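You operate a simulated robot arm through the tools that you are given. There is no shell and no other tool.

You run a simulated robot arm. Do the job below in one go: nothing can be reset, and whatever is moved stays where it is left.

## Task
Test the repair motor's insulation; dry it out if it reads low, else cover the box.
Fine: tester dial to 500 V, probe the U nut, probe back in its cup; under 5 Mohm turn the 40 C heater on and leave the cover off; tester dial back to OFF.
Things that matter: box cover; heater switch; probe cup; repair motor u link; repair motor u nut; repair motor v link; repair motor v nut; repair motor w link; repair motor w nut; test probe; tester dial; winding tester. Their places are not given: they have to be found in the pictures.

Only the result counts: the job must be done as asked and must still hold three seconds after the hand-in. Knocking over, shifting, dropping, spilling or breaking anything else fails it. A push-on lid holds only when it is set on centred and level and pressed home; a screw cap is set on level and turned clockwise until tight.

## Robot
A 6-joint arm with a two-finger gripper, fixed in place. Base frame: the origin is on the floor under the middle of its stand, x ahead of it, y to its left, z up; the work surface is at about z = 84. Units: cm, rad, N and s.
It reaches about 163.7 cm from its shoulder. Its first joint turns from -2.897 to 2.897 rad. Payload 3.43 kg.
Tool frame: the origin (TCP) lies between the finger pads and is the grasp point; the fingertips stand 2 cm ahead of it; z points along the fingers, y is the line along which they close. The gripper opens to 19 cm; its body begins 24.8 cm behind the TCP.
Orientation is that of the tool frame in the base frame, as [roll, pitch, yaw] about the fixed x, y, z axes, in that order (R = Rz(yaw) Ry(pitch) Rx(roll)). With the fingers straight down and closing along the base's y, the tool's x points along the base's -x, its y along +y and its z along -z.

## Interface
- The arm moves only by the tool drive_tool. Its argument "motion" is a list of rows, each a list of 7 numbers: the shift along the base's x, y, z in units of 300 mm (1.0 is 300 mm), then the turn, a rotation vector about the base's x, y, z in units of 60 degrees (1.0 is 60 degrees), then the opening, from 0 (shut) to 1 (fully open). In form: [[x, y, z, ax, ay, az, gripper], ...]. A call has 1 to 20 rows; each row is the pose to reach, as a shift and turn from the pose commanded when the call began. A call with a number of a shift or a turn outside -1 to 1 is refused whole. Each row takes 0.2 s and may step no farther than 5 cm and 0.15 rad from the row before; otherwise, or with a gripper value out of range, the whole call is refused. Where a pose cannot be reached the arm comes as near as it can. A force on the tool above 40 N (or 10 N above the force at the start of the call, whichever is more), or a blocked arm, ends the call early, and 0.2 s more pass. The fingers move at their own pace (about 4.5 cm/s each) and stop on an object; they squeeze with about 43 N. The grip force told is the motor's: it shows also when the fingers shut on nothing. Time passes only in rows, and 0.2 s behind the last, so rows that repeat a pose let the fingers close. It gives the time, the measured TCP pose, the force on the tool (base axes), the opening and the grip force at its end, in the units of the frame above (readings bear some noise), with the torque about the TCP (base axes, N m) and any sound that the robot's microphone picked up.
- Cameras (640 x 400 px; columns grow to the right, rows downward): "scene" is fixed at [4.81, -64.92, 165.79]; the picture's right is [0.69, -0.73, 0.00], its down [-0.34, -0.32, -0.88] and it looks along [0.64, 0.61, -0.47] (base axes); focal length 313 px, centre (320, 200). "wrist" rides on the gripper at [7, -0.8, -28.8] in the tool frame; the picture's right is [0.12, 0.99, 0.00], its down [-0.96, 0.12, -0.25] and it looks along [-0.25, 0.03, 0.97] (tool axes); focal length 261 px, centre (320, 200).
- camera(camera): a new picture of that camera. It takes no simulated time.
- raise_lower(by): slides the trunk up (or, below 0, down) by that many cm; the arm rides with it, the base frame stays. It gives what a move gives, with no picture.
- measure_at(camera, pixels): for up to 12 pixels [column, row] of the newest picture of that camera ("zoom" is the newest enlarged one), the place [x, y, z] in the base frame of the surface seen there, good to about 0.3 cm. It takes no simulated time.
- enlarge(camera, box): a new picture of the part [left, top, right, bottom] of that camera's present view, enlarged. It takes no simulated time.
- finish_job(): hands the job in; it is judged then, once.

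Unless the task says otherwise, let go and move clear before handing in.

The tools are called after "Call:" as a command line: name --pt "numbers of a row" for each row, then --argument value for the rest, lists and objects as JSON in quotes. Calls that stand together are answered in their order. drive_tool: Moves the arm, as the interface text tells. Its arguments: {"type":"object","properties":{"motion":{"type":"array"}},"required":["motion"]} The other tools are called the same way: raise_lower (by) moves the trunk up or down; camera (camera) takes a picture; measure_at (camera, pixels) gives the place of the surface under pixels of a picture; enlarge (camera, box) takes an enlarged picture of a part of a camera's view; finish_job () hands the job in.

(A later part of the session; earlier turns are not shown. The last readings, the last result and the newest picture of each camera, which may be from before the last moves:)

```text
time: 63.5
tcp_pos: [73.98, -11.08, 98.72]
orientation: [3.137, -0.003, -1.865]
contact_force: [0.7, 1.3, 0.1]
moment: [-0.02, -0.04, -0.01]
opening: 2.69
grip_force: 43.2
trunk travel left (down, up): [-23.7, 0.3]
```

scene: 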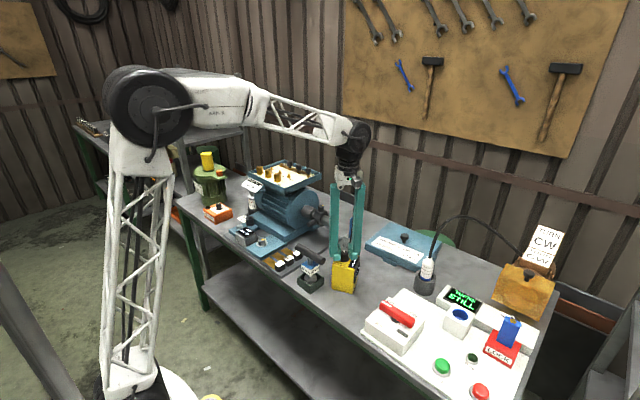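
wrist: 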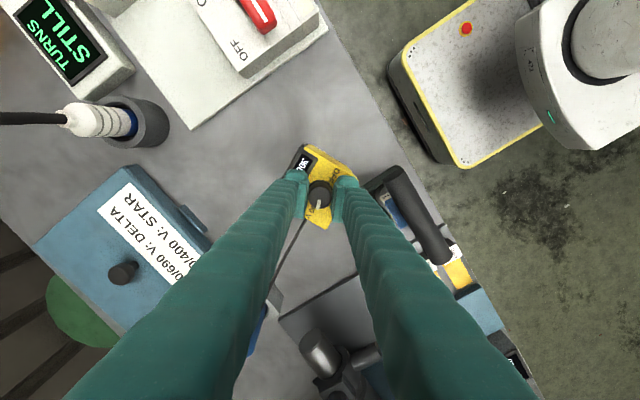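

Forces are relieved to zero. I'll open and rise, then inspect the tester.

Call:
drive_tool --pt "0 0 0 0 0 0 0.17" --pt "0 0 0 0 0 0 0.21" --pt "0 0 0 0 0 0 0.24" --pt "0 0 0.03 0 0 0 0.24" --pt "0 0 0.1 0 0 0 0.24" --pt "0 0 0.22 0 0 0 0.24" --pt "0 0 0.35 0 0 0 0.24" --pt "0 0 0.48 0 0 0 0.24" --pt "0 0 0.58 0 0 0 0.24" --pt "0 0 0.58 0 0 0 0.24"

Call:
camera --camera "scene"

Call:
camera --camera "wrist"

Call:
enlarge --camera "scene" --box '[280, 210, 400, 310]'

Call:
enlarge --camera "wrist" --box '[280, 140, 360, 200]'

```text
time: 65.7
tcp_pos: [74.02, -11.44, 116.27]
orientation: [3.139, -0.003, -1.862]
contact_force: [0.3, 0.6, 0.1]
moment: [-0.03, 0.02, -0.02]
opening: 4.56
grip_force: 0.0
trunk travel left (down, up): [-23.7, 0.3]
```

```text
taken
```

scene: 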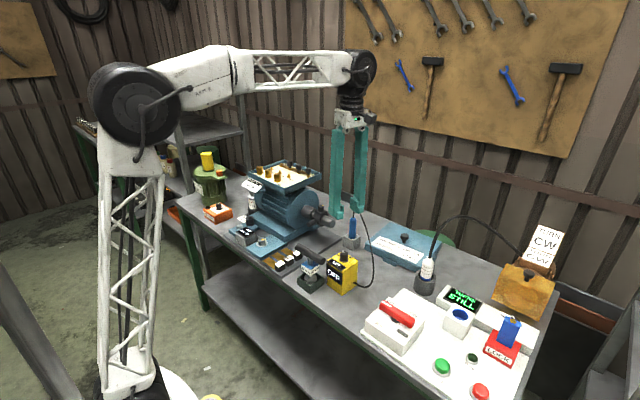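

```text
taken
```

wrist: 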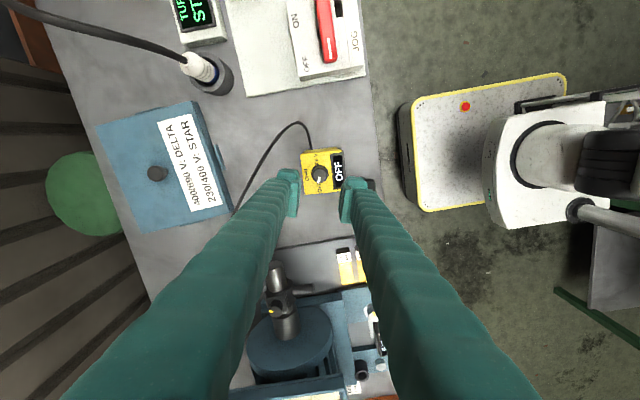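

```text
4.00 times, centred on (340, 260) of scene
```

zoom: 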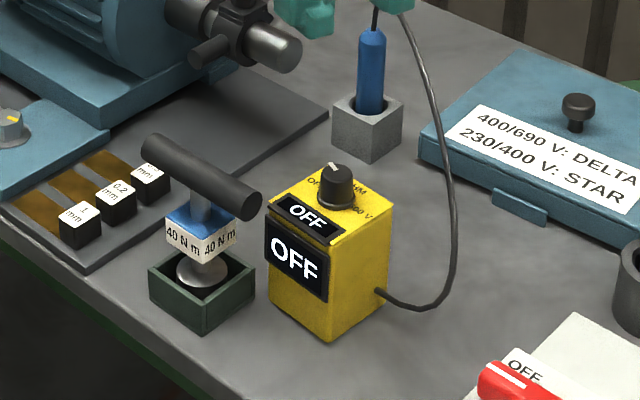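

```text
6.67 times, centred on (320, 170) of wrist
```

zoom: 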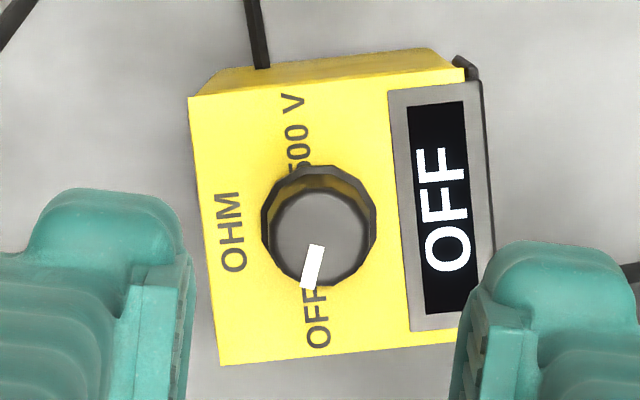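

The tester reads OFF with the pointer on OFF, the probe is in its cup, and the box is within a few mm of where it stood. Next is the cover: I'll move above it near (106, -17) while turning the gripper back to close along y.

Call:
drive_tool --pt "0.1 -0.018 -0.01 0 0 -0.13 0.24" --pt "0.21 -0.037 -0.02 0 0 -0.26 0.3" --pt "0.32 -0.056 -0.04 0 0 -0.39 0.4" --pt "0.43 -0.075 -0.06 0 0 -0.52 0.4" --pt "0.53 -0.093 -0.07 0 0 -0.65 0.4" --pt "0.53 -0.093 -0.07 0 0 -0.65 0.4"

Call:
drive_tool --pt "0.1 -0.018 -0.01 0 0 -0.12 0.4" --pt "0.21 -0.037 -0.02 0 0 -0.24 0.4" --pt "0.32 -0.056 -0.04 0 0 -0.36 0.4" --pt "0.43 -0.075 -0.06 0 0 -0.48 0.4" --pt "0.53 -0.093 -0.07 0 0 -0.572 0.4" --pt "0.53 -0.093 -0.07 0 0 -0.572 0.4"

Call:
camera --camera "wrist"

Call:
camera --camera "scene"

```text
time: 67.1
tcp_pos: [89.92, -14.11, 114.15]
orientation: [3.139, -0.003, -2.545]
contact_force: [0.3, -0.3, -0.5]
moment: [-0.01, 0.06, 0.03]
opening: 7.6
grip_force: 0.1
trunk travel left (down, up): [-23.7, 0.3]
```

```text
time: 68.5
tcp_pos: [105.88, -16.9, 112.1]
orientation: [3.14, -0.003, 3.14]
contact_force: [2.3, -0.7, -1.0]
moment: [0.04, 0.11, -0.02]
opening: 7.61
grip_force: 0.0
trunk travel left (down, up): [-23.7, 0.3]
```

```text
taken
```

wrist: 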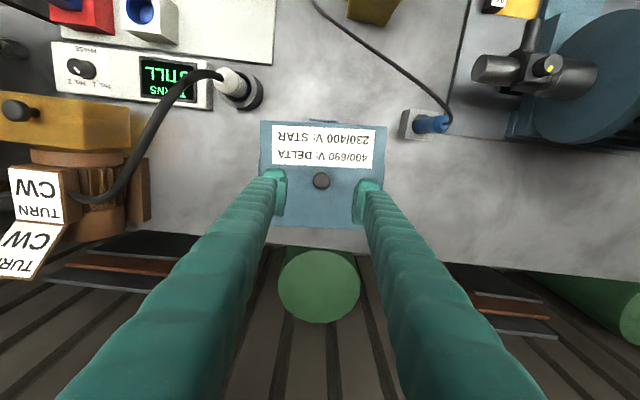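

```text
taken
```

scene: 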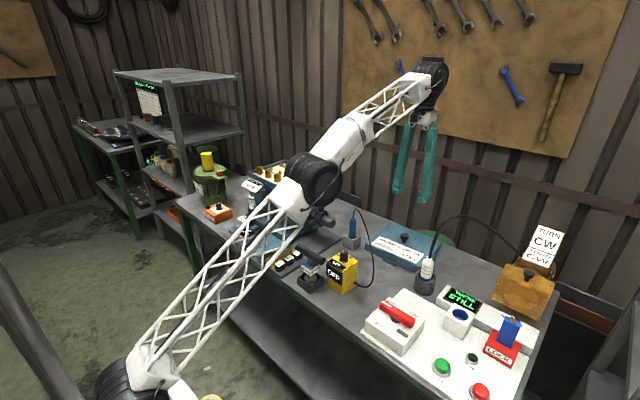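

I can reach above the cover. I'll enlarge and measure its corners, knob and the nearby bottle with its cable.

Call:
enlarge --camera "wrist" --box '[200, 60, 460, 240]'

Call:
measure_at --camera "wrist" --pixels '[[262, 124], [381, 124], [383, 170], [380, 225], [262, 160], [321, 180], [315, 180], [327, 180], [321, 124], [321, 226], [322, 119], [240, 85]]'

Call:
enlarge --camera "scene" --box '[350, 210, 470, 310]'

```text
2.22 times, centred on (330, 150) of wrist
```

zoom: 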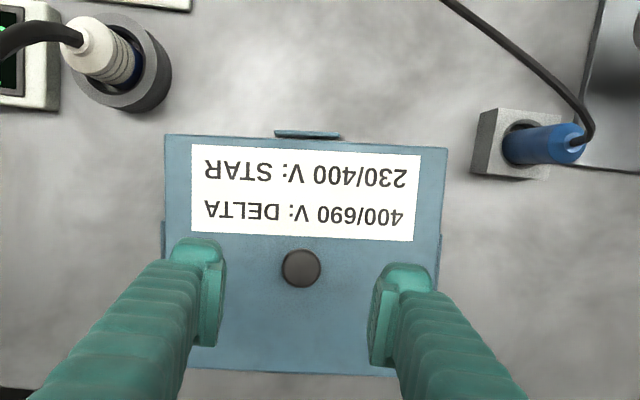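

```text
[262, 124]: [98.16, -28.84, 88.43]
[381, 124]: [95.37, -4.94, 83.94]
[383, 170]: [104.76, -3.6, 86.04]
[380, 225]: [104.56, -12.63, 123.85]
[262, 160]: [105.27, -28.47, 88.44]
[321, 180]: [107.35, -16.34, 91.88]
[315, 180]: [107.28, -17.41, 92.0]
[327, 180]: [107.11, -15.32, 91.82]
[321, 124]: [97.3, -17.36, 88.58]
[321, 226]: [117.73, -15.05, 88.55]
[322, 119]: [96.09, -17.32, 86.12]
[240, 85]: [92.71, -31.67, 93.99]
```

```text
4.00 times, centred on (410, 260) of scene
```

zoom: 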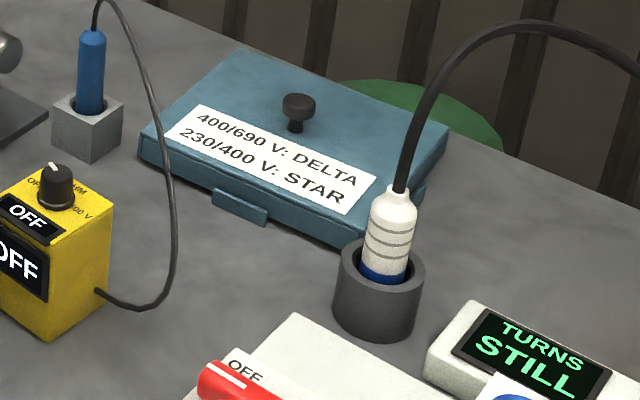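

The cover spans about 21 × 24.5 cm with its knob at (107.2, -16.35), top z≈91.9. I need its exact yaw, so I'll sample points along its edges and the label.

Call:
enlarge --camera "wrist" --box '[250, 110, 400, 170]'

Call:
enlarge --camera "wrist" --box '[290, 150, 400, 240]'

```text
4.27 times, centred on (325, 140) of wrist
```

zoom: 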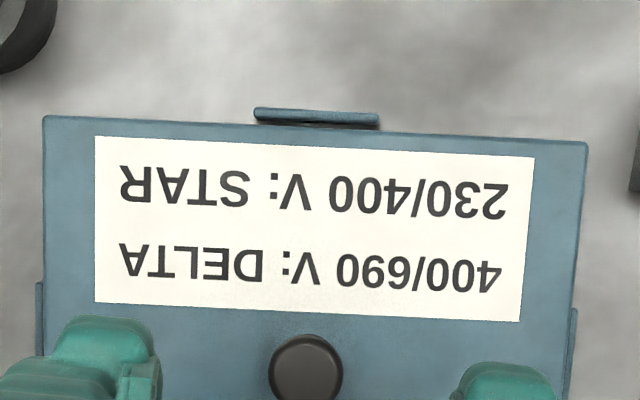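

```text
4.44 times, centred on (345, 195) of wrist
```

zoom: 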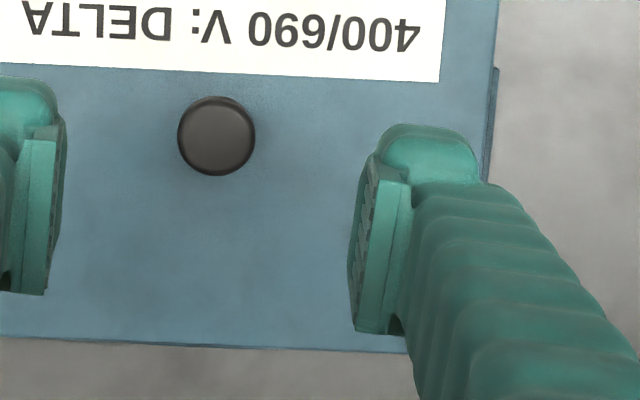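

The cover's yaw comes out about +4.3° in this view with the knob at its centre, knob cap ≈3.2 cm wide. Before lifting it, I'll go over the terminal box with the same gripper yaw to measure its centre and yaw identically.

Call:
drive_tool --pt "-0.047 0.121 0.038 0 0 0 0.4" --pt "-0.094 0.242 0.076 0 0 0 0.4" --pt "-0.141 0.363 0.114 0 0 0 0.4" --pt "-0.189 0.484 0.152 0 0 0 0.4" --pt "-0.236 0.605 0.19 0 0 0 0.4" --pt "-0.283 0.726 0.229 0 0 0 0.4" --pt "-0.33 0.847 0.267 0 0 0 0.4"

Call:
drive_tool --pt "-0.047 0.121 0.024 0 0 0 0.4" --pt "-0.094 0.242 0.048 0 0 0 0.4" --pt "-0.141 0.363 0.072 0 0 0 0.4" --pt "-0.189 0.484 0.096 0 0 0 0.4" --pt "-0.236 0.605 0.12 0 0 0 0.4" --pt "-0.283 0.726 0.144 0 0 0 0.4" --pt "-0.33 0.847 0.167 0 0 0 0.4" --pt "-0.33 0.847 0.167 0 0 0 0.4"

Call:
camera --camera "wrist"

Call:
camera --camera "scene"

```text
time: 70.1
tcp_pos: [95.88, 8.81, 120.16]
orientation: [3.138, -0.004, 3.139]
contact_force: [0.1, 0.1, 0.3]
moment: [0.13, 0.12, -0.02]
opening: 7.61
grip_force: 0.0
trunk travel left (down, up): [-23.7, 0.3]
```

```text
time: 71.9
tcp_pos: [86.05, 34.03, 125.05]
orientation: [3.139, -0.003, 3.139]
contact_force: [0.3, -0.1, 1.1]
moment: [-0.03, -0.03, 0.0]
opening: 7.6
grip_force: 0.1
trunk travel left (down, up): [-23.7, 0.3]
```

```text
taken
```

wrist: 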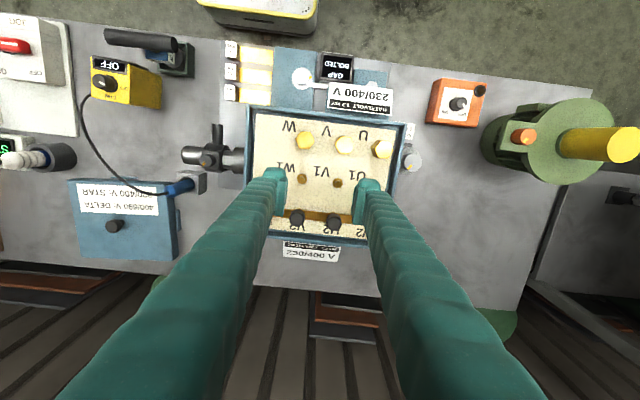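

```text
taken
```

scene: 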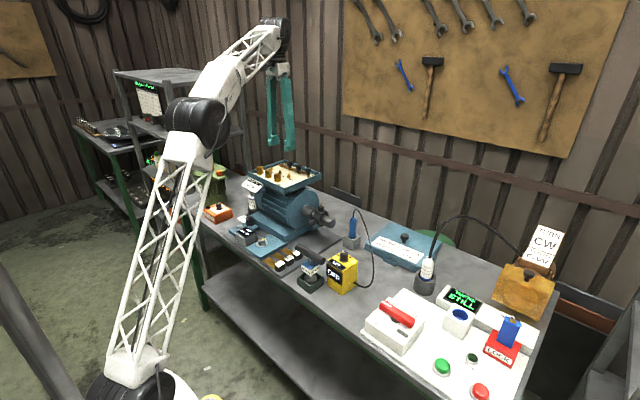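

Call:
enlarge --camera "wrist" --box '[236, 90, 416, 190]'

Call:
enlarge --camera "wrist" --box '[236, 150, 416, 260]'

Call:
measure_at --camera "wrist" --pixels '[[249, 110], [290, 112], [330, 116], [370, 120], [405, 124], [402, 150], [247, 140], [246, 165], [310, 236], [340, 239], [304, 138], [380, 146]]'

Call:
measure_at --camera "scene" --pixels '[[243, 172], [248, 175], [256, 179], [264, 183], [272, 187], [280, 191], [284, 193], [290, 189], [298, 185], [306, 181], [314, 177], [321, 172]]'

Call:
enlarge --camera "scene" --box '[236, 150, 332, 210]'

```text
3.56 times, centred on (326, 140) of wrist
```

zoom: 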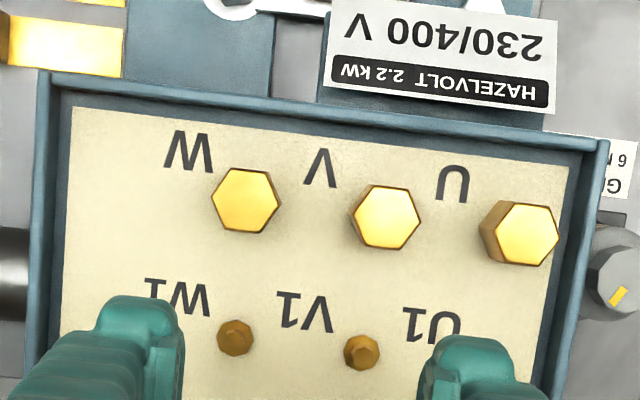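

```text
3.56 times, centred on (326, 205) of wrist
```

zoom: 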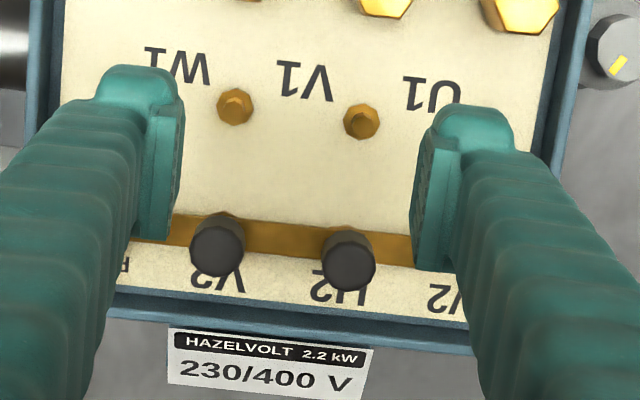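

```text
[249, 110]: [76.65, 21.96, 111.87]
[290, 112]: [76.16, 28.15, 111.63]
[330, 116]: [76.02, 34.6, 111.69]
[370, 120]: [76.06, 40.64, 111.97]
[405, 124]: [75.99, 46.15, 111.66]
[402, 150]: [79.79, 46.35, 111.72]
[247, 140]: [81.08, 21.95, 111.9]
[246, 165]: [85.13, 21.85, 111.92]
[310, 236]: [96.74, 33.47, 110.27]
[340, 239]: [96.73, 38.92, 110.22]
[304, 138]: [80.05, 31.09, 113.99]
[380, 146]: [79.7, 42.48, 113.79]
```

```text
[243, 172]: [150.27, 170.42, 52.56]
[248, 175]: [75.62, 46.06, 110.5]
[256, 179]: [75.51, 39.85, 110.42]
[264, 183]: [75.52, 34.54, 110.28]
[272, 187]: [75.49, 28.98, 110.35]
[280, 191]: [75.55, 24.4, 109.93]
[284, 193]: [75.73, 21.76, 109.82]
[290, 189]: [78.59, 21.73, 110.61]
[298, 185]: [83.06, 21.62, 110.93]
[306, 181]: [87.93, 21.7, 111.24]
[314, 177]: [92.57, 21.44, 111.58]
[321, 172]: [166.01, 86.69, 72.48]
```

```text
6.67 times, centred on (284, 180) of scene
```

zoom: 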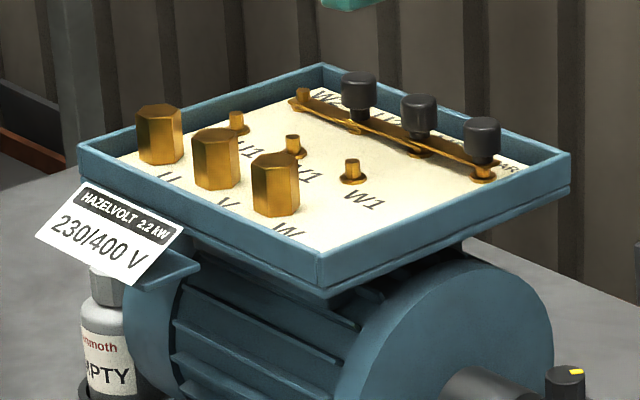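

By the same view geometry the box yaw is about 0° (front face x≈75.6 for all y), so the cover must be turned by about -4.3°. I'll sample the box's side and back edges more finely for its centre.

Call:
enlarge --camera "wrist" --box '[300, 215, 350, 250]'

Call:
measure_at --camera "zoom" --pixels '[[320, 130], [320, 150], [320, 165], [320, 180], [320, 195], [320, 210], [320, 225], [320, 240], [320, 255], [320, 270], [320, 290], [320, 310]]'

Call:
enlarge --camera "wrist" --box '[380, 115, 420, 155]'

Call:
measure_at --camera "zoom" --pixels '[[200, 200], [250, 200], [280, 200], [300, 200], [320, 200], [340, 200], [360, 200], [380, 200], [400, 200], [420, 200], [440, 200], [470, 200]]'

Call:
enlarge --camera "wrist" --box '[230, 115, 270, 155]'

Call:
measure_at --camera "zoom" --pixels '[[140, 200], [180, 200], [200, 200], [220, 200], [240, 200], [260, 200], [280, 200], [300, 200], [320, 200], [340, 200], [360, 200], [400, 200]]'

```text
11.43 times, centred on (325, 232) of wrist
```

zoom: 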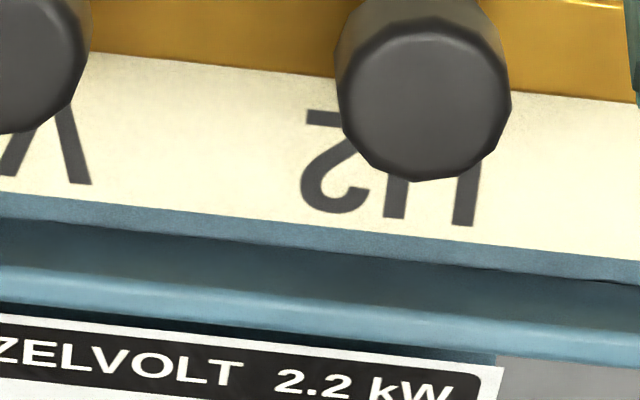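

```text
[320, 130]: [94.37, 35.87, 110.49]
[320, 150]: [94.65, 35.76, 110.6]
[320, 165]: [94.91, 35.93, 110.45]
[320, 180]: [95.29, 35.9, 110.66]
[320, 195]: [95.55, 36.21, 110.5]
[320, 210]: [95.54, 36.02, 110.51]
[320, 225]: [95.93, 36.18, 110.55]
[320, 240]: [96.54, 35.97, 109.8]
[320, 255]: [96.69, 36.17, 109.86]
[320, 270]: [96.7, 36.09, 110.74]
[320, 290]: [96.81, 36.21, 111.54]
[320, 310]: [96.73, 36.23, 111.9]
```

```text
10.00 times, centred on (400, 135) of wrist
```

zoom: 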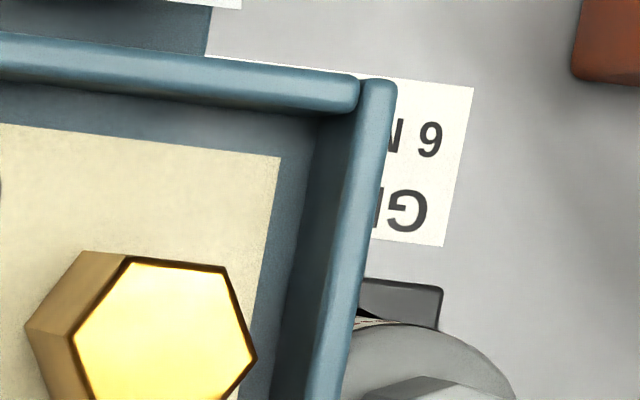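

```text
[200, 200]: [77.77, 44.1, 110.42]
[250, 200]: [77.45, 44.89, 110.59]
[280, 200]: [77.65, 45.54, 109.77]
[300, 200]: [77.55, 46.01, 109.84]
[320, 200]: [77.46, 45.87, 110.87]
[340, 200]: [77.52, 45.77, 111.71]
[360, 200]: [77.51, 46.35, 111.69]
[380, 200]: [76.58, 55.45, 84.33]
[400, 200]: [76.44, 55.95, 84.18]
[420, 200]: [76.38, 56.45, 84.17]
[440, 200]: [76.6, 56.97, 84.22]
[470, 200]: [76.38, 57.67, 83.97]
```

```text
10.00 times, centred on (250, 135) of wrist
```

zoom: 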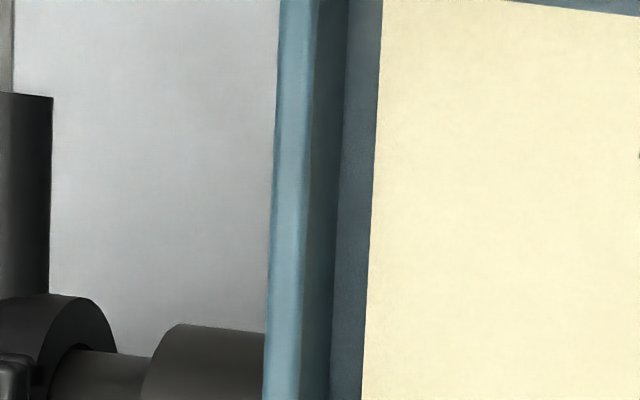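

```text
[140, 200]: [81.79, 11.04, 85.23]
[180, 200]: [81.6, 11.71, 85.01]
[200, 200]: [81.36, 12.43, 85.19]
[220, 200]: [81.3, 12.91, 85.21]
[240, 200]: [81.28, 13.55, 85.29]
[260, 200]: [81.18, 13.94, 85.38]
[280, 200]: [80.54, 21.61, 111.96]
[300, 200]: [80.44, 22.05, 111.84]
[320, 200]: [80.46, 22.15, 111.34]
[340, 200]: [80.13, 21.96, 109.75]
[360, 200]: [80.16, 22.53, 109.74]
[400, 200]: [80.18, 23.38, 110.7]
```

The box outer faces are x 75.55–97.1 and y 21.5–46.55, so its centre is ≈ (86.35, 34.0) with yaw ≈0. Now I'll go back above the cover knob with a 6 cm opening.

Call:
drive_tool --pt "0.047 -0.121 -0.024 0 0 0 0.35" --pt "0.094 -0.242 -0.048 0 0 0 0.32" --pt "0.141 -0.363 -0.072 0 0 0 0.32" --pt "0.189 -0.484 -0.096 0 0 0 0.32" --pt "0.236 -0.605 -0.12 0 0 0 0.32" --pt "0.283 -0.726 -0.144 0 0 0 0.32" --pt "0.33 -0.847 -0.167 0 0 0 0.32"

Call:
drive_tool --pt "0.056 -0.12 -0.04 0 0 0 0.32" --pt "0.112 -0.24 -0.08 0 0 0 0.32" --pt "0.168 -0.36 -0.13 0 0 0 0.32" --pt "0.224 -0.48 -0.18 0 0 0 0.32" --pt "0.28 -0.6 -0.23 0 0 0 0.32" --pt "0.335 -0.72 -0.28 0 0 0 0.32" --pt "0.39 -0.833 -0.32 0 0 0 0.32" --pt "0.39 -0.833 -0.46 0 0 0 0.32" --pt "0.39 -0.833 -0.6 0 0 0 0.32" --pt "0.39 -0.833 -0.6 0 0 0 0.32"

Call:
camera --camera "wrist"

Call:
enlarge --camera "wrist" --box '[240, 130, 400, 230]'

Call:
enlarge --camera "scene" --box '[350, 190, 470, 290]'

```text
time: 73.5
tcp_pos: [95.83, 8.66, 120.13]
orientation: [3.14, -0.002, -3.141]
contact_force: [0.4, 0.7, 1.5]
moment: [-0.14, -0.04, -0.03]
opening: 6.07
grip_force: 0.0
trunk travel left (down, up): [-23.7, 0.3]
```

```text
time: 75.7
tcp_pos: [107.56, -16.59, 102.24]
orientation: [3.137, -0.004, 3.14]
contact_force: [0.9, -0.1, -0.6]
moment: [-0.04, 0.01, 0.0]
opening: 6.1
grip_force: 0.1
trunk travel left (down, up): [-23.7, 0.3]
```

```text
taken
```

wrist: 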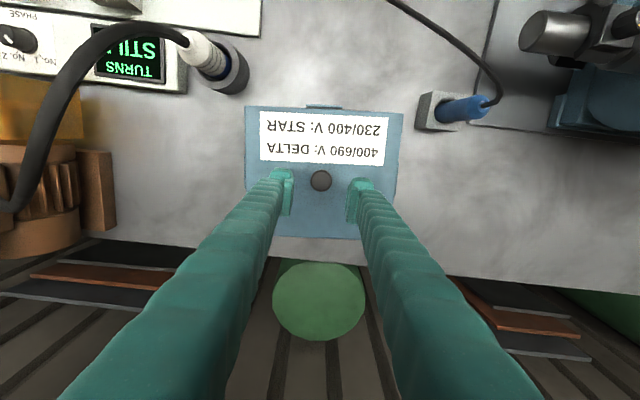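

```text
4.00 times, centred on (320, 180) of wrist
```

zoom: 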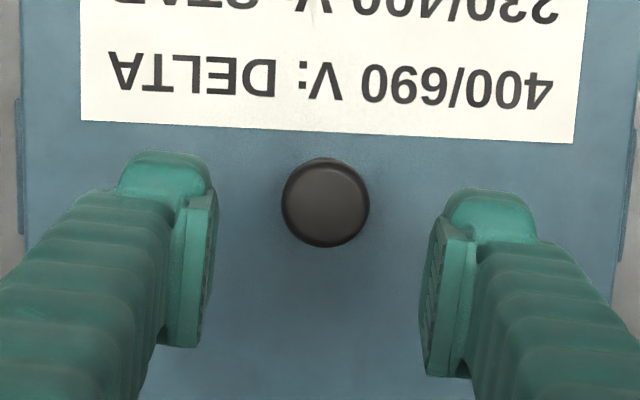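

```text
4.00 times, centred on (410, 240) of scene
```

zoom: 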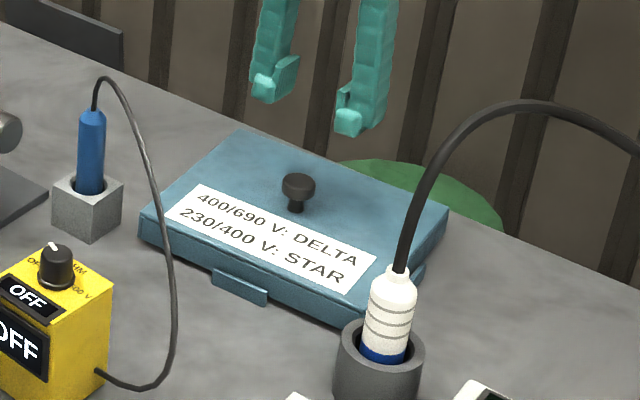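

The knob centre (325,203) in the zoom is ~0.23 cm to +y of the tool axis. I'll correct that and descend to TCP z≈91.2, then close on the cap.

Call:
drive_tool --pt "0.001 0.0075 -0.06 0 0 0 0.32" --pt "0.001 0.0075 -0.14 0 0 0 0.32" --pt "0.001 0.0075 -0.21 0 0 0 0.32" --pt "0.001 0.0075 -0.27 0 0 0 0.32" --pt "0.001 0.0075 -0.32 0 0 0 0.32" --pt "0.001 0.0075 -0.35 0 0 0 0.32" --pt "0.001 0.0075 -0.366 0 0 0 0.32" --pt "0.001 0.0075 -0.366 0 0 0 0.32"

Call:
enlarge --camera "wrist" --box '[240, 150, 400, 250]'

Call:
enlarge --camera "scene" --box '[370, 200, 450, 270]'

```text
time: 77.5
tcp_pos: [107.86, -16.25, 91.12]
orientation: [3.138, -0.003, 3.139]
contact_force: [-0.2, -0.2, -0.2]
moment: [0.0, 0.0, 0.0]
opening: 6.08
grip_force: 0.1
trunk travel left (down, up): [-23.7, 0.3]
```

```text
4.00 times, centred on (320, 200) of wrist
```

zoom: 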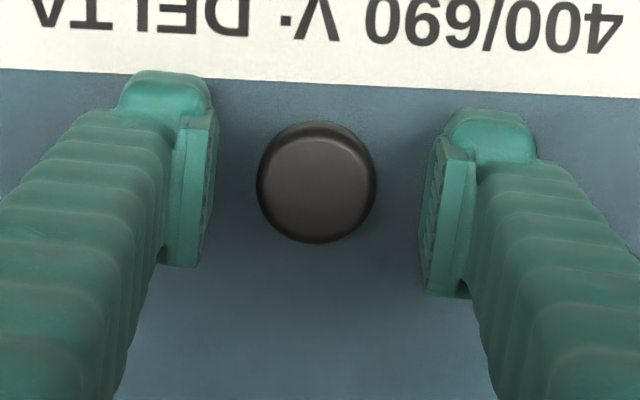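

```text
5.71 times, centred on (410, 235) of scene
```

zoom: 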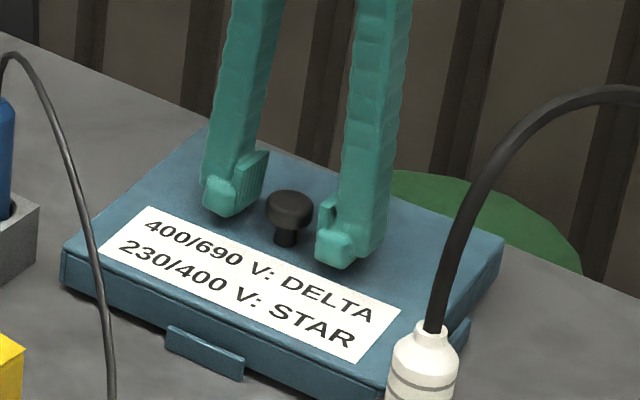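

The cap centre (316,182) is about 0.3 cm toward -x from the TCP point. I'll correct by (-0.31, -0.1) cm and close.

Call:
drive_tool --pt "-0.0103 -0.0033 0 0 0 0 0.32" --pt "-0.0103 -0.0033 0 0 0 0 0.32" --pt "-0.0103 -0.0033 0 0 0 0 0.26" --pt "-0.0103 -0.0033 0 0 0 0 0.2" --pt "-0.0103 -0.0033 0 0 0 0 0.15" --pt "-0.0103 -0.0033 0 0 0 0 0.08" --pt "-0.0103 -0.0033 0 0 0 0 0.0" --pt "-0.0103 -0.0033 0 0 0 0 0.0"

Call:
enlarge --camera "wrist" --box '[240, 150, 400, 250]'

Call:
enlarge --camera "scene" --box '[370, 200, 450, 270]'

```text
time: 79.3
tcp_pos: [107.44, -16.21, 91.23]
orientation: [3.139, -0.003, 3.14]
contact_force: [-0.4, 1.2, 1.2]
moment: [0.71, 0.02, -0.09]
opening: 3.14
grip_force: 43.2
trunk travel left (down, up): [-23.7, 0.3]
```

```text
4.00 times, centred on (320, 200) of wrist
```

zoom: 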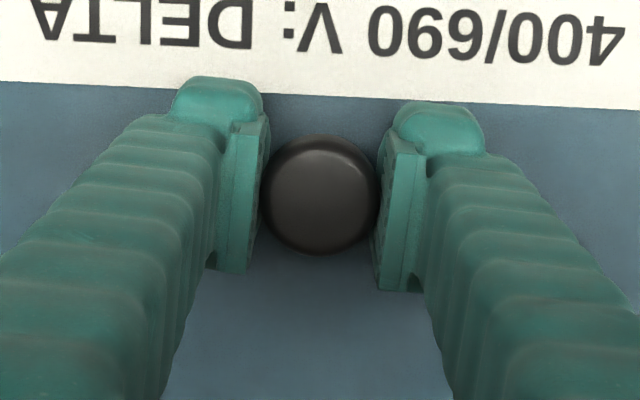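

```text
5.71 times, centred on (410, 235) of scene
```

zoom: 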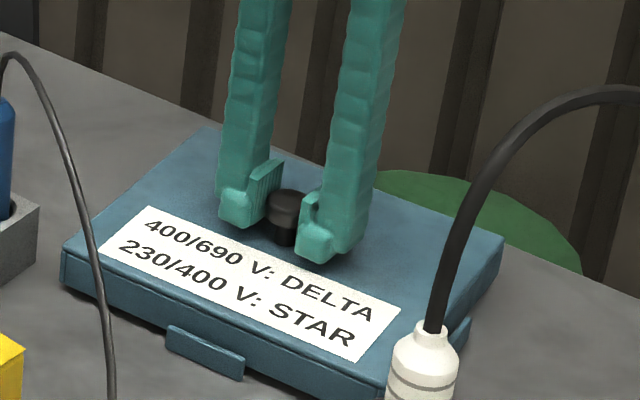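

The cap is gripped (3.14 cm, 43 N). I'll lift slowly 3 cm straight up and check that the cover hangs level.

Call:
drive_tool --pt "0 0 0.015 0 0 0 0" --pt "0 0 0.04 0 0 0 0" --pt "0 0 0.07 0 0 0 0" --pt "0 0 0.1 0 0 0 0" --pt "0 0 0.1 0 0 0 0"

Call:
enlarge --camera "scene" --box '[350, 190, 470, 290]'

Call:
camera --camera "wrist"

```text
time: 80.5
tcp_pos: [107.27, -16.25, 93.96]
orientation: [3.137, -0.002, 3.139]
contact_force: [0.0, 0.3, -3.0]
moment: [0.0, -0.01, 0.0]
opening: 3.05
grip_force: 42.3
trunk travel left (down, up): [-23.7, 0.3]
```

```text
4.00 times, centred on (410, 240) of scene
```

zoom: 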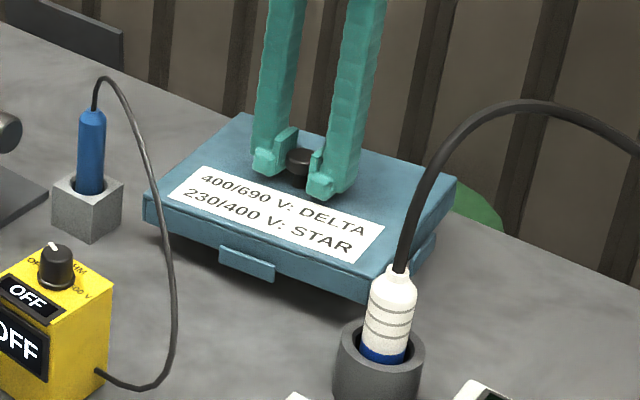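

```text
taken
```

wrist: 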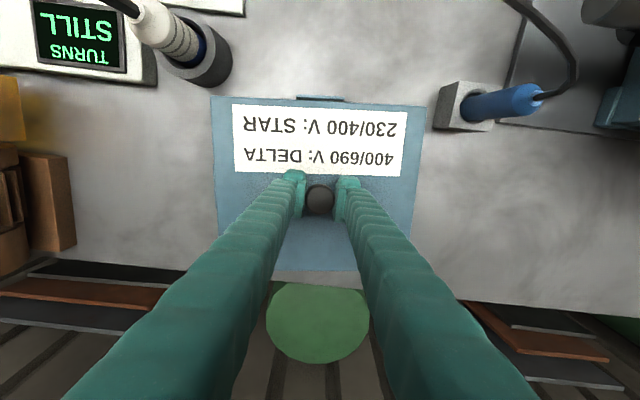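

The cover hangs level, weighing ~3 N with no moment. I'll lift straight up to TCP z≈112 and check.

Call:
drive_tool --pt "0 0 0.08 0 0 0 0" --pt "0 0 0.18 0 0 0 0" --pt "0 0 0.28 0 0 0 0" --pt "0 0 0.38 0 0 0 0" --pt "0 0 0.48 0 0 0 0" --pt "0 0 0.57 0 0 0 0" --pt "0 0 0.62 0 0 0 0" --pt "0 0 0.62 0 0 0 0"

Call:
camera --camera "scene"

Call:
camera --camera "wrist"

Call:
enlarge --camera "scene" --box '[350, 140, 470, 240]'

Call:
enlarge --camera "wrist" --box '[200, 80, 440, 280]'

```text
time: 82.3
tcp_pos: [106.78, -16.09, 111.91]
orientation: [3.139, -0.001, 3.14]
contact_force: [0.5, -0.1, -2.9]
moment: [0.0, 0.0, 0.03]
opening: 3.05
grip_force: 42.9
out of reach, approached as far as the arm can: row 7, 8
trunk travel left (down, up): [-23.7, 0.3]
```

```text
taken
```

scene: 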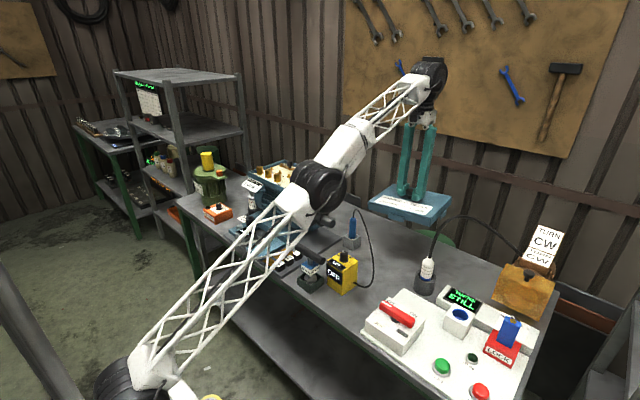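

```text
taken
```

wrist: 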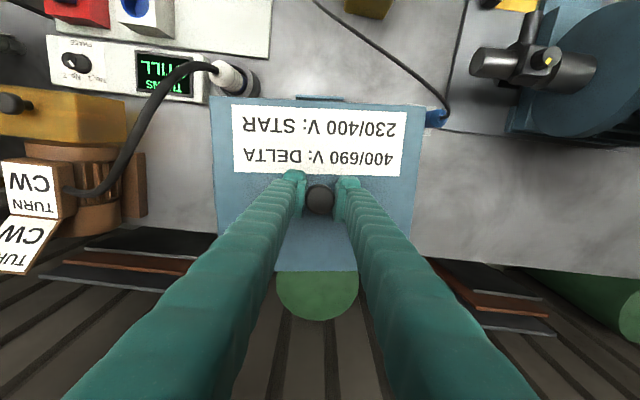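

```text
4.00 times, centred on (410, 190) of scene
```

zoom: 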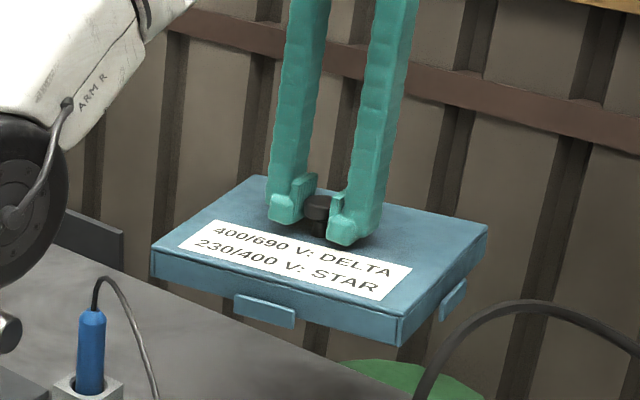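

```text
2.00 times, centred on (320, 180) of wrist
```

zoom: 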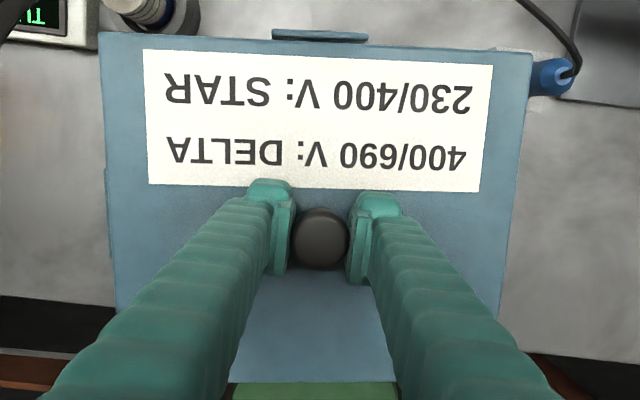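

The cover hangs at yaw ≈4.3° as before. I'll check its level with a few height samples on its top.

Call:
measure_at --camera "wrist" --pixels '[[220, 105], [222, 110], [415, 115], [412, 120], [230, 200], [228, 210], [400, 220], [404, 215], [300, 255], [330, 262], [320, 112], [316, 182]]'

Call:
measure_at --camera "scene" --pixels '[[392, 201], [400, 206], [446, 217], [462, 200], [460, 202], [418, 188], [440, 213], [430, 216], [395, 205], [415, 185], [450, 216], [405, 210]]'

```text
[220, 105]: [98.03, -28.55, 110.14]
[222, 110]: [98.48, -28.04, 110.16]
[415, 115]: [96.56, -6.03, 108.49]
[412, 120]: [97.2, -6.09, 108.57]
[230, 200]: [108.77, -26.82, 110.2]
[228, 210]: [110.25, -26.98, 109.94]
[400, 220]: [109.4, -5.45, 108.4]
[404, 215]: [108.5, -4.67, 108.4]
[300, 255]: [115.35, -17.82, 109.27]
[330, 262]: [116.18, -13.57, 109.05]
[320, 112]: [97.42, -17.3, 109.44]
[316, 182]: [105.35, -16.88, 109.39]
```

```text
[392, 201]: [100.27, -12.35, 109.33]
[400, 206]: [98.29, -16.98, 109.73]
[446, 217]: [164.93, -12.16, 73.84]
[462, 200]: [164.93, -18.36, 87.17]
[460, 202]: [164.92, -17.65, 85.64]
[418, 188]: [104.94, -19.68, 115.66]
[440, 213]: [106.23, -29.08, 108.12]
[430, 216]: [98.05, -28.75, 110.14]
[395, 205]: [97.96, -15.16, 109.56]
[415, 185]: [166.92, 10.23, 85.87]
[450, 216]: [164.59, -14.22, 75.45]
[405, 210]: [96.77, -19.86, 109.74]
```

Sampling shows the cover tilts about 4.2° (lower on the +y side: z 110.15 at y=-28.5 vs 108.5 at y=-6). I'll tilt the tool +4.2° about x to level it, turn -4.2° about z, while moving inward and up.

Call:
drive_tool --pt "-0.03 0.01 0.0 0.02 0 -0.02 0" --pt "-0.08 0.03 0.04 0.045 0 -0.045 0" --pt "-0.14 0.06 0.1 0.07 0 -0.07 0" --pt "-0.2 0.1 0.16 0.07 0 -0.07 0" --pt "-0.25 0.14 0.22 0.07 0 -0.07 0" --pt "-0.25 0.14 0.22 0.07 0 -0.07 0"

Call:
camera --camera "wrist"

Call:
measure_at --camera "wrist" --pixels '[[220, 105], [222, 110], [415, 110], [412, 115], [230, 200], [228, 210], [400, 220], [404, 215], [300, 255], [330, 262], [320, 112], [316, 182]]'

Call:
camera --camera "scene"

```text
time: 83.7
tcp_pos: [99.35, -12.04, 118.46]
orientation: [3.065, -0.004, 3.066]
contact_force: [-0.1, -0.6, -3.4]
moment: [-0.04, -0.06, 0.01]
opening: 3.07
grip_force: 43.1
trunk travel left (down, up): [-23.7, 0.3]
```

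```text
taken
```

wrist: 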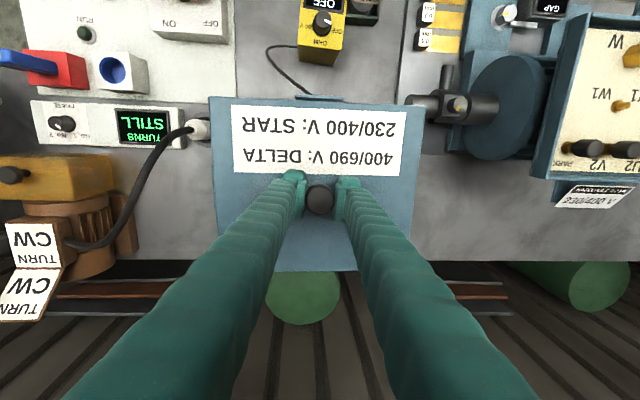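

```text
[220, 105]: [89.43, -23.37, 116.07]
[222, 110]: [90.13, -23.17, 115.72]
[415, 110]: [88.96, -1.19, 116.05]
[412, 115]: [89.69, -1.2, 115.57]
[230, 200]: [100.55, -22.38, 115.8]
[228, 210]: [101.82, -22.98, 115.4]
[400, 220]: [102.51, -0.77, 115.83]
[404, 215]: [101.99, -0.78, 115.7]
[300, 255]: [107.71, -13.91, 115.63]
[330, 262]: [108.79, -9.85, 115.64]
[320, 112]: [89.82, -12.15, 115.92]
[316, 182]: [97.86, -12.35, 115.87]
```

```text
taken
```

scene: 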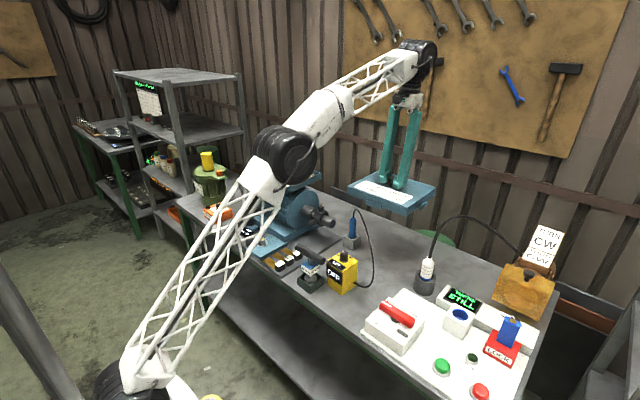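

The cover is now level in y, with a slight ~0.7° slope in x that I'll trim. I'll carry it toward the box in two legs, rising to z≈125.

Call:
drive_tool --pt "-0.036 0.1 0.06 0 -0.005 0 0" --pt "-0.072 0.22 0.11 0 -0.01 0 0" --pt "-0.108 0.35 0.15 0 -0.01 0 0" --pt "-0.145 0.49 0.17 0 -0.01 0 0" --pt "-0.181 0.63 0.19 0 -0.01 0 0" --pt "-0.217 0.767 0.2 0 -0.01 0 0" --pt "-0.217 0.767 0.2 0 -0.01 0 0"

```text
time: 85.3
tcp_pos: [92.53, 10.92, 124.66]
orientation: [3.065, 0.004, 3.066]
contact_force: [0.6, 0.0, -4.1]
moment: [-0.03, 0.0, 0.0]
opening: 3.04
grip_force: 42.9
trunk travel left (down, up): [-23.7, 0.3]
```

I'll go on to above the box centre (86.35, 34.0) at z≈125.

Call:
drive_tool --pt "-0.034 0.128 0.005 0 0 0 0" --pt "-0.068 0.256 0.01 0 0 0 0" --pt "-0.103 0.384 0.015 0 0 0 0" --pt "-0.137 0.512 0.015 0 0 0 0" --pt "-0.171 0.64 0.015 0 0 0 0" --pt "-0.206 0.769 0.015 0 0 0 0" --pt "-0.206 0.769 0.015 0 0 0 0" --pt "-0.206 0.769 0.015 0 0 0 0"

Call:
camera --camera "wrist"

Call:
camera --camera "scene"

Call:
enlarge --camera "scene" --box '[226, 110, 346, 210]'

Call:
measure_at --camera "wrist" --pixels '[[220, 105], [222, 110], [415, 115], [412, 120], [230, 200], [228, 210], [400, 220], [404, 215], [300, 255], [330, 262], [320, 112], [316, 182]]'

```text
time: 87.1
tcp_pos: [86.67, 34.09, 124.79]
orientation: [3.065, 0.004, 3.068]
contact_force: [0.4, 0.9, -3.4]
moment: [0.0, 0.01, 0.0]
opening: 3.05
grip_force: 42.4
trunk travel left (down, up): [-23.7, 0.3]
```

```text
taken
```

wrist: 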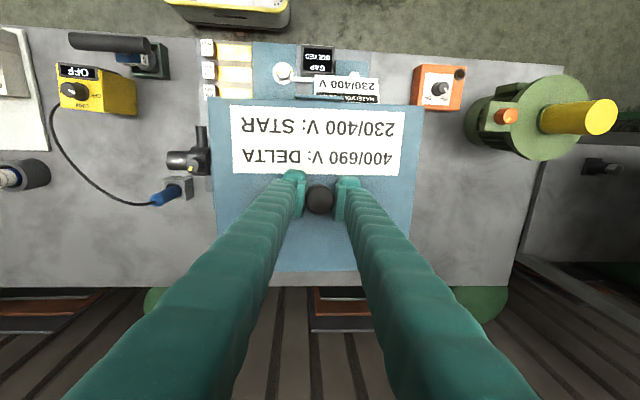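

```text
taken
```

scene: 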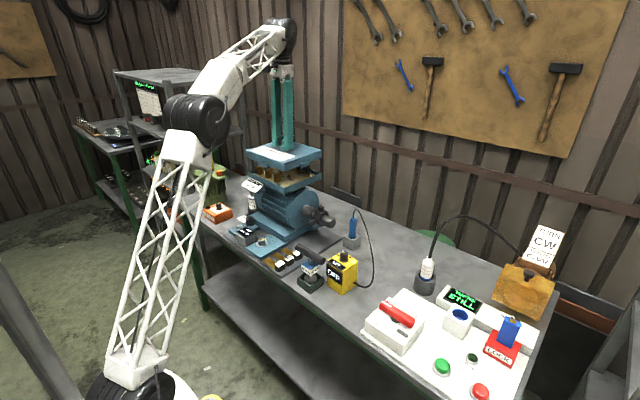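

```text
4.00 times, centred on (286, 160) of scene
```

zoom: 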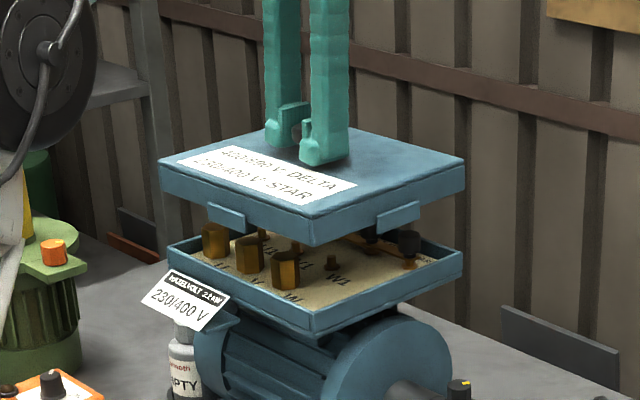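

```text
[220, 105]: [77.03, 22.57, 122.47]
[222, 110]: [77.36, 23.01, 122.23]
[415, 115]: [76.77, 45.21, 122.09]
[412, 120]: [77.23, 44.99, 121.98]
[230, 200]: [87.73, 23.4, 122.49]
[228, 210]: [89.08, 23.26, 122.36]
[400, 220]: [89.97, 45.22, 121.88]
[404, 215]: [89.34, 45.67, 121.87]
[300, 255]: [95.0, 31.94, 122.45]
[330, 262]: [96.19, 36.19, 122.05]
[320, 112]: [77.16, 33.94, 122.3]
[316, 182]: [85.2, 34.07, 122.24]
```

The cover is over the box with a slight remaining slope (+y side ~1.1° low). I'll compare the side faces of the cover and the box through the scene camera.

Call:
measure_at --camera "scene" --pixels '[[249, 156], [251, 157], [275, 165.5], [278, 167], [281, 167.5], [283, 168.5], [291, 166.5], [290, 167], [314, 158.5], [317, 157.5], [311, 159.5], [288, 168]]'

Call:
measure_at --camera "scene" --pixels '[[250, 175], [254, 176.5], [262, 180.5], [270, 184.5], [277, 188], [281, 190], [290, 188.5], [294, 187], [300, 184.5], [306, 182.5], [312, 180], [316, 178.5]]'

Call:
enlarge --camera "scene" --box '[240, 135, 330, 200]'

```text
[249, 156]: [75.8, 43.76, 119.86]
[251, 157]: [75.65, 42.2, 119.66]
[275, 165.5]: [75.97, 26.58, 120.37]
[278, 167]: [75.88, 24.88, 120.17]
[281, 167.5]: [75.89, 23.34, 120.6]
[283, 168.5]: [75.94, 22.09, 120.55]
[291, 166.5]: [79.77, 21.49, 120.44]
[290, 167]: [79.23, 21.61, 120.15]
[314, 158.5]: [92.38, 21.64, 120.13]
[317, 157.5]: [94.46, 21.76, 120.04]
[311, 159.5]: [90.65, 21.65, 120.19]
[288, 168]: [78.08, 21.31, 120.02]
```

```text
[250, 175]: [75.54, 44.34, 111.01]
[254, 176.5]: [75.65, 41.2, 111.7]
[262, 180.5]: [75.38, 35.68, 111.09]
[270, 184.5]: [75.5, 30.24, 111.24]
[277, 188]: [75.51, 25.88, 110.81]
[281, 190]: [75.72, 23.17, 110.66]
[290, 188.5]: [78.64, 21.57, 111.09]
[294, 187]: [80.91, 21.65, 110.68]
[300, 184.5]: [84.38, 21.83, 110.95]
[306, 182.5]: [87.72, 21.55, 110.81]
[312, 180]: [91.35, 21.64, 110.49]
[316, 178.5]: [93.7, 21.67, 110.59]
```

```text
6.15 times, centred on (285, 168) of scene
```

zoom: 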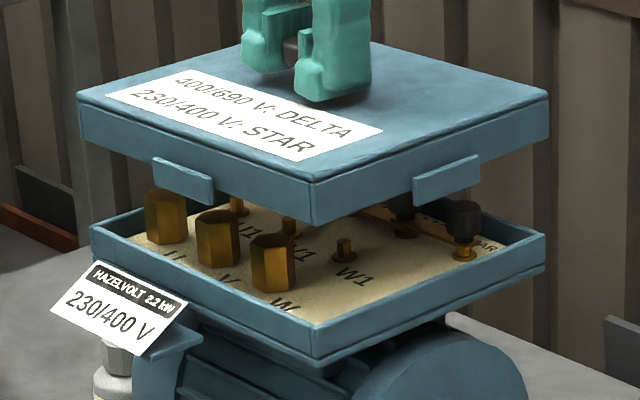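

The cover's faces sit +0.28 cm in x and about 0.7° in yaw from the box's; y agrees. I'll apply those corrections plus the level trim and descend to TCP z≈120.6, just above contact.

Call:
drive_tool --pt "-0.005 0 0 0.009 0 -0.006 0" --pt "-0.0093 0 -0.02 0.018 0 -0.012 0" --pt "-0.0093 0 -0.05 0.018 0 -0.012 0" --pt "-0.0093 0 -0.08 0.018 0 -0.012 0" --pt "-0.0093 0 -0.11 0.018 0 -0.012 0" --pt "-0.0093 0 -0.14 0.018 0 -0.012 0" --pt "-0.0093 0 -0.14 0.018 0 -0.012 0" --pt "-0.0093 0 -0.14 0.018 0 -0.012 0"

Call:
camera --camera "scene"

Call:
enlarge --camera "scene" --box '[240, 145, 330, 210]'

Call:
camera --camera "wrist"

Call:
measure_at --camera "wrist" --pixels '[[220, 105], [222, 110], [415, 115], [412, 120], [230, 200], [228, 210], [400, 220], [404, 215], [300, 255], [330, 262], [320, 112], [316, 182]]'

```text
time: 88.9
tcp_pos: [86.24, 34.23, 120.68]
orientation: [3.046, 0.004, 3.055]
contact_force: [0.0, 0.3, -3.6]
moment: [0.01, 0.03, -0.01]
opening: 3.02
grip_force: 43.0
trunk travel left (down, up): [-23.7, 0.3]
```

```text
taken
```

scene: 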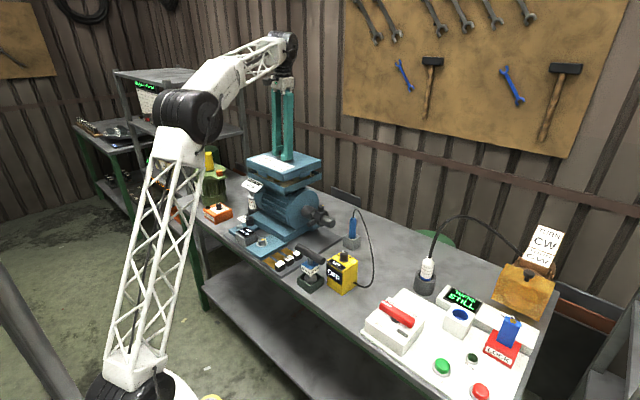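

```text
6.15 times, centred on (285, 178) of scene
```

zoom: 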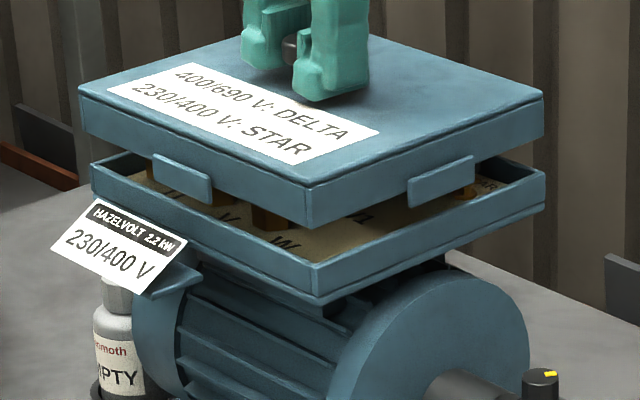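

```text
taken
```

wrist: 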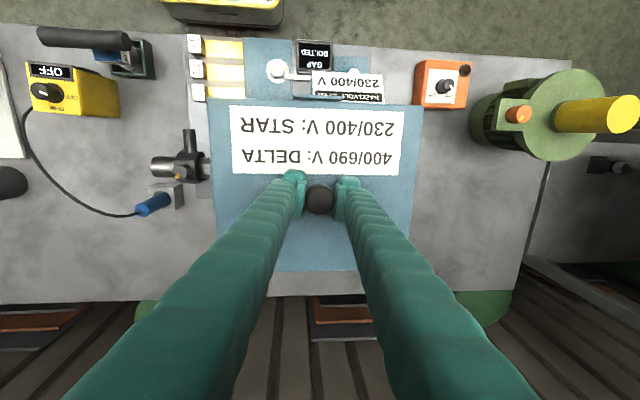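

```text
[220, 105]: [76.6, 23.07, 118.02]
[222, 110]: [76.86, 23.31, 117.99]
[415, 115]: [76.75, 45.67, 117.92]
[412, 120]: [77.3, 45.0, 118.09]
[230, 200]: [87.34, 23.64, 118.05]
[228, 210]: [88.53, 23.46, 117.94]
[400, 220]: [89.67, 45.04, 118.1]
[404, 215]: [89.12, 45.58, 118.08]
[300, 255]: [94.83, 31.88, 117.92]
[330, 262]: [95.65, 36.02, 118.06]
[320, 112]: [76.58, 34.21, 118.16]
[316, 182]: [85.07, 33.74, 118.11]
```

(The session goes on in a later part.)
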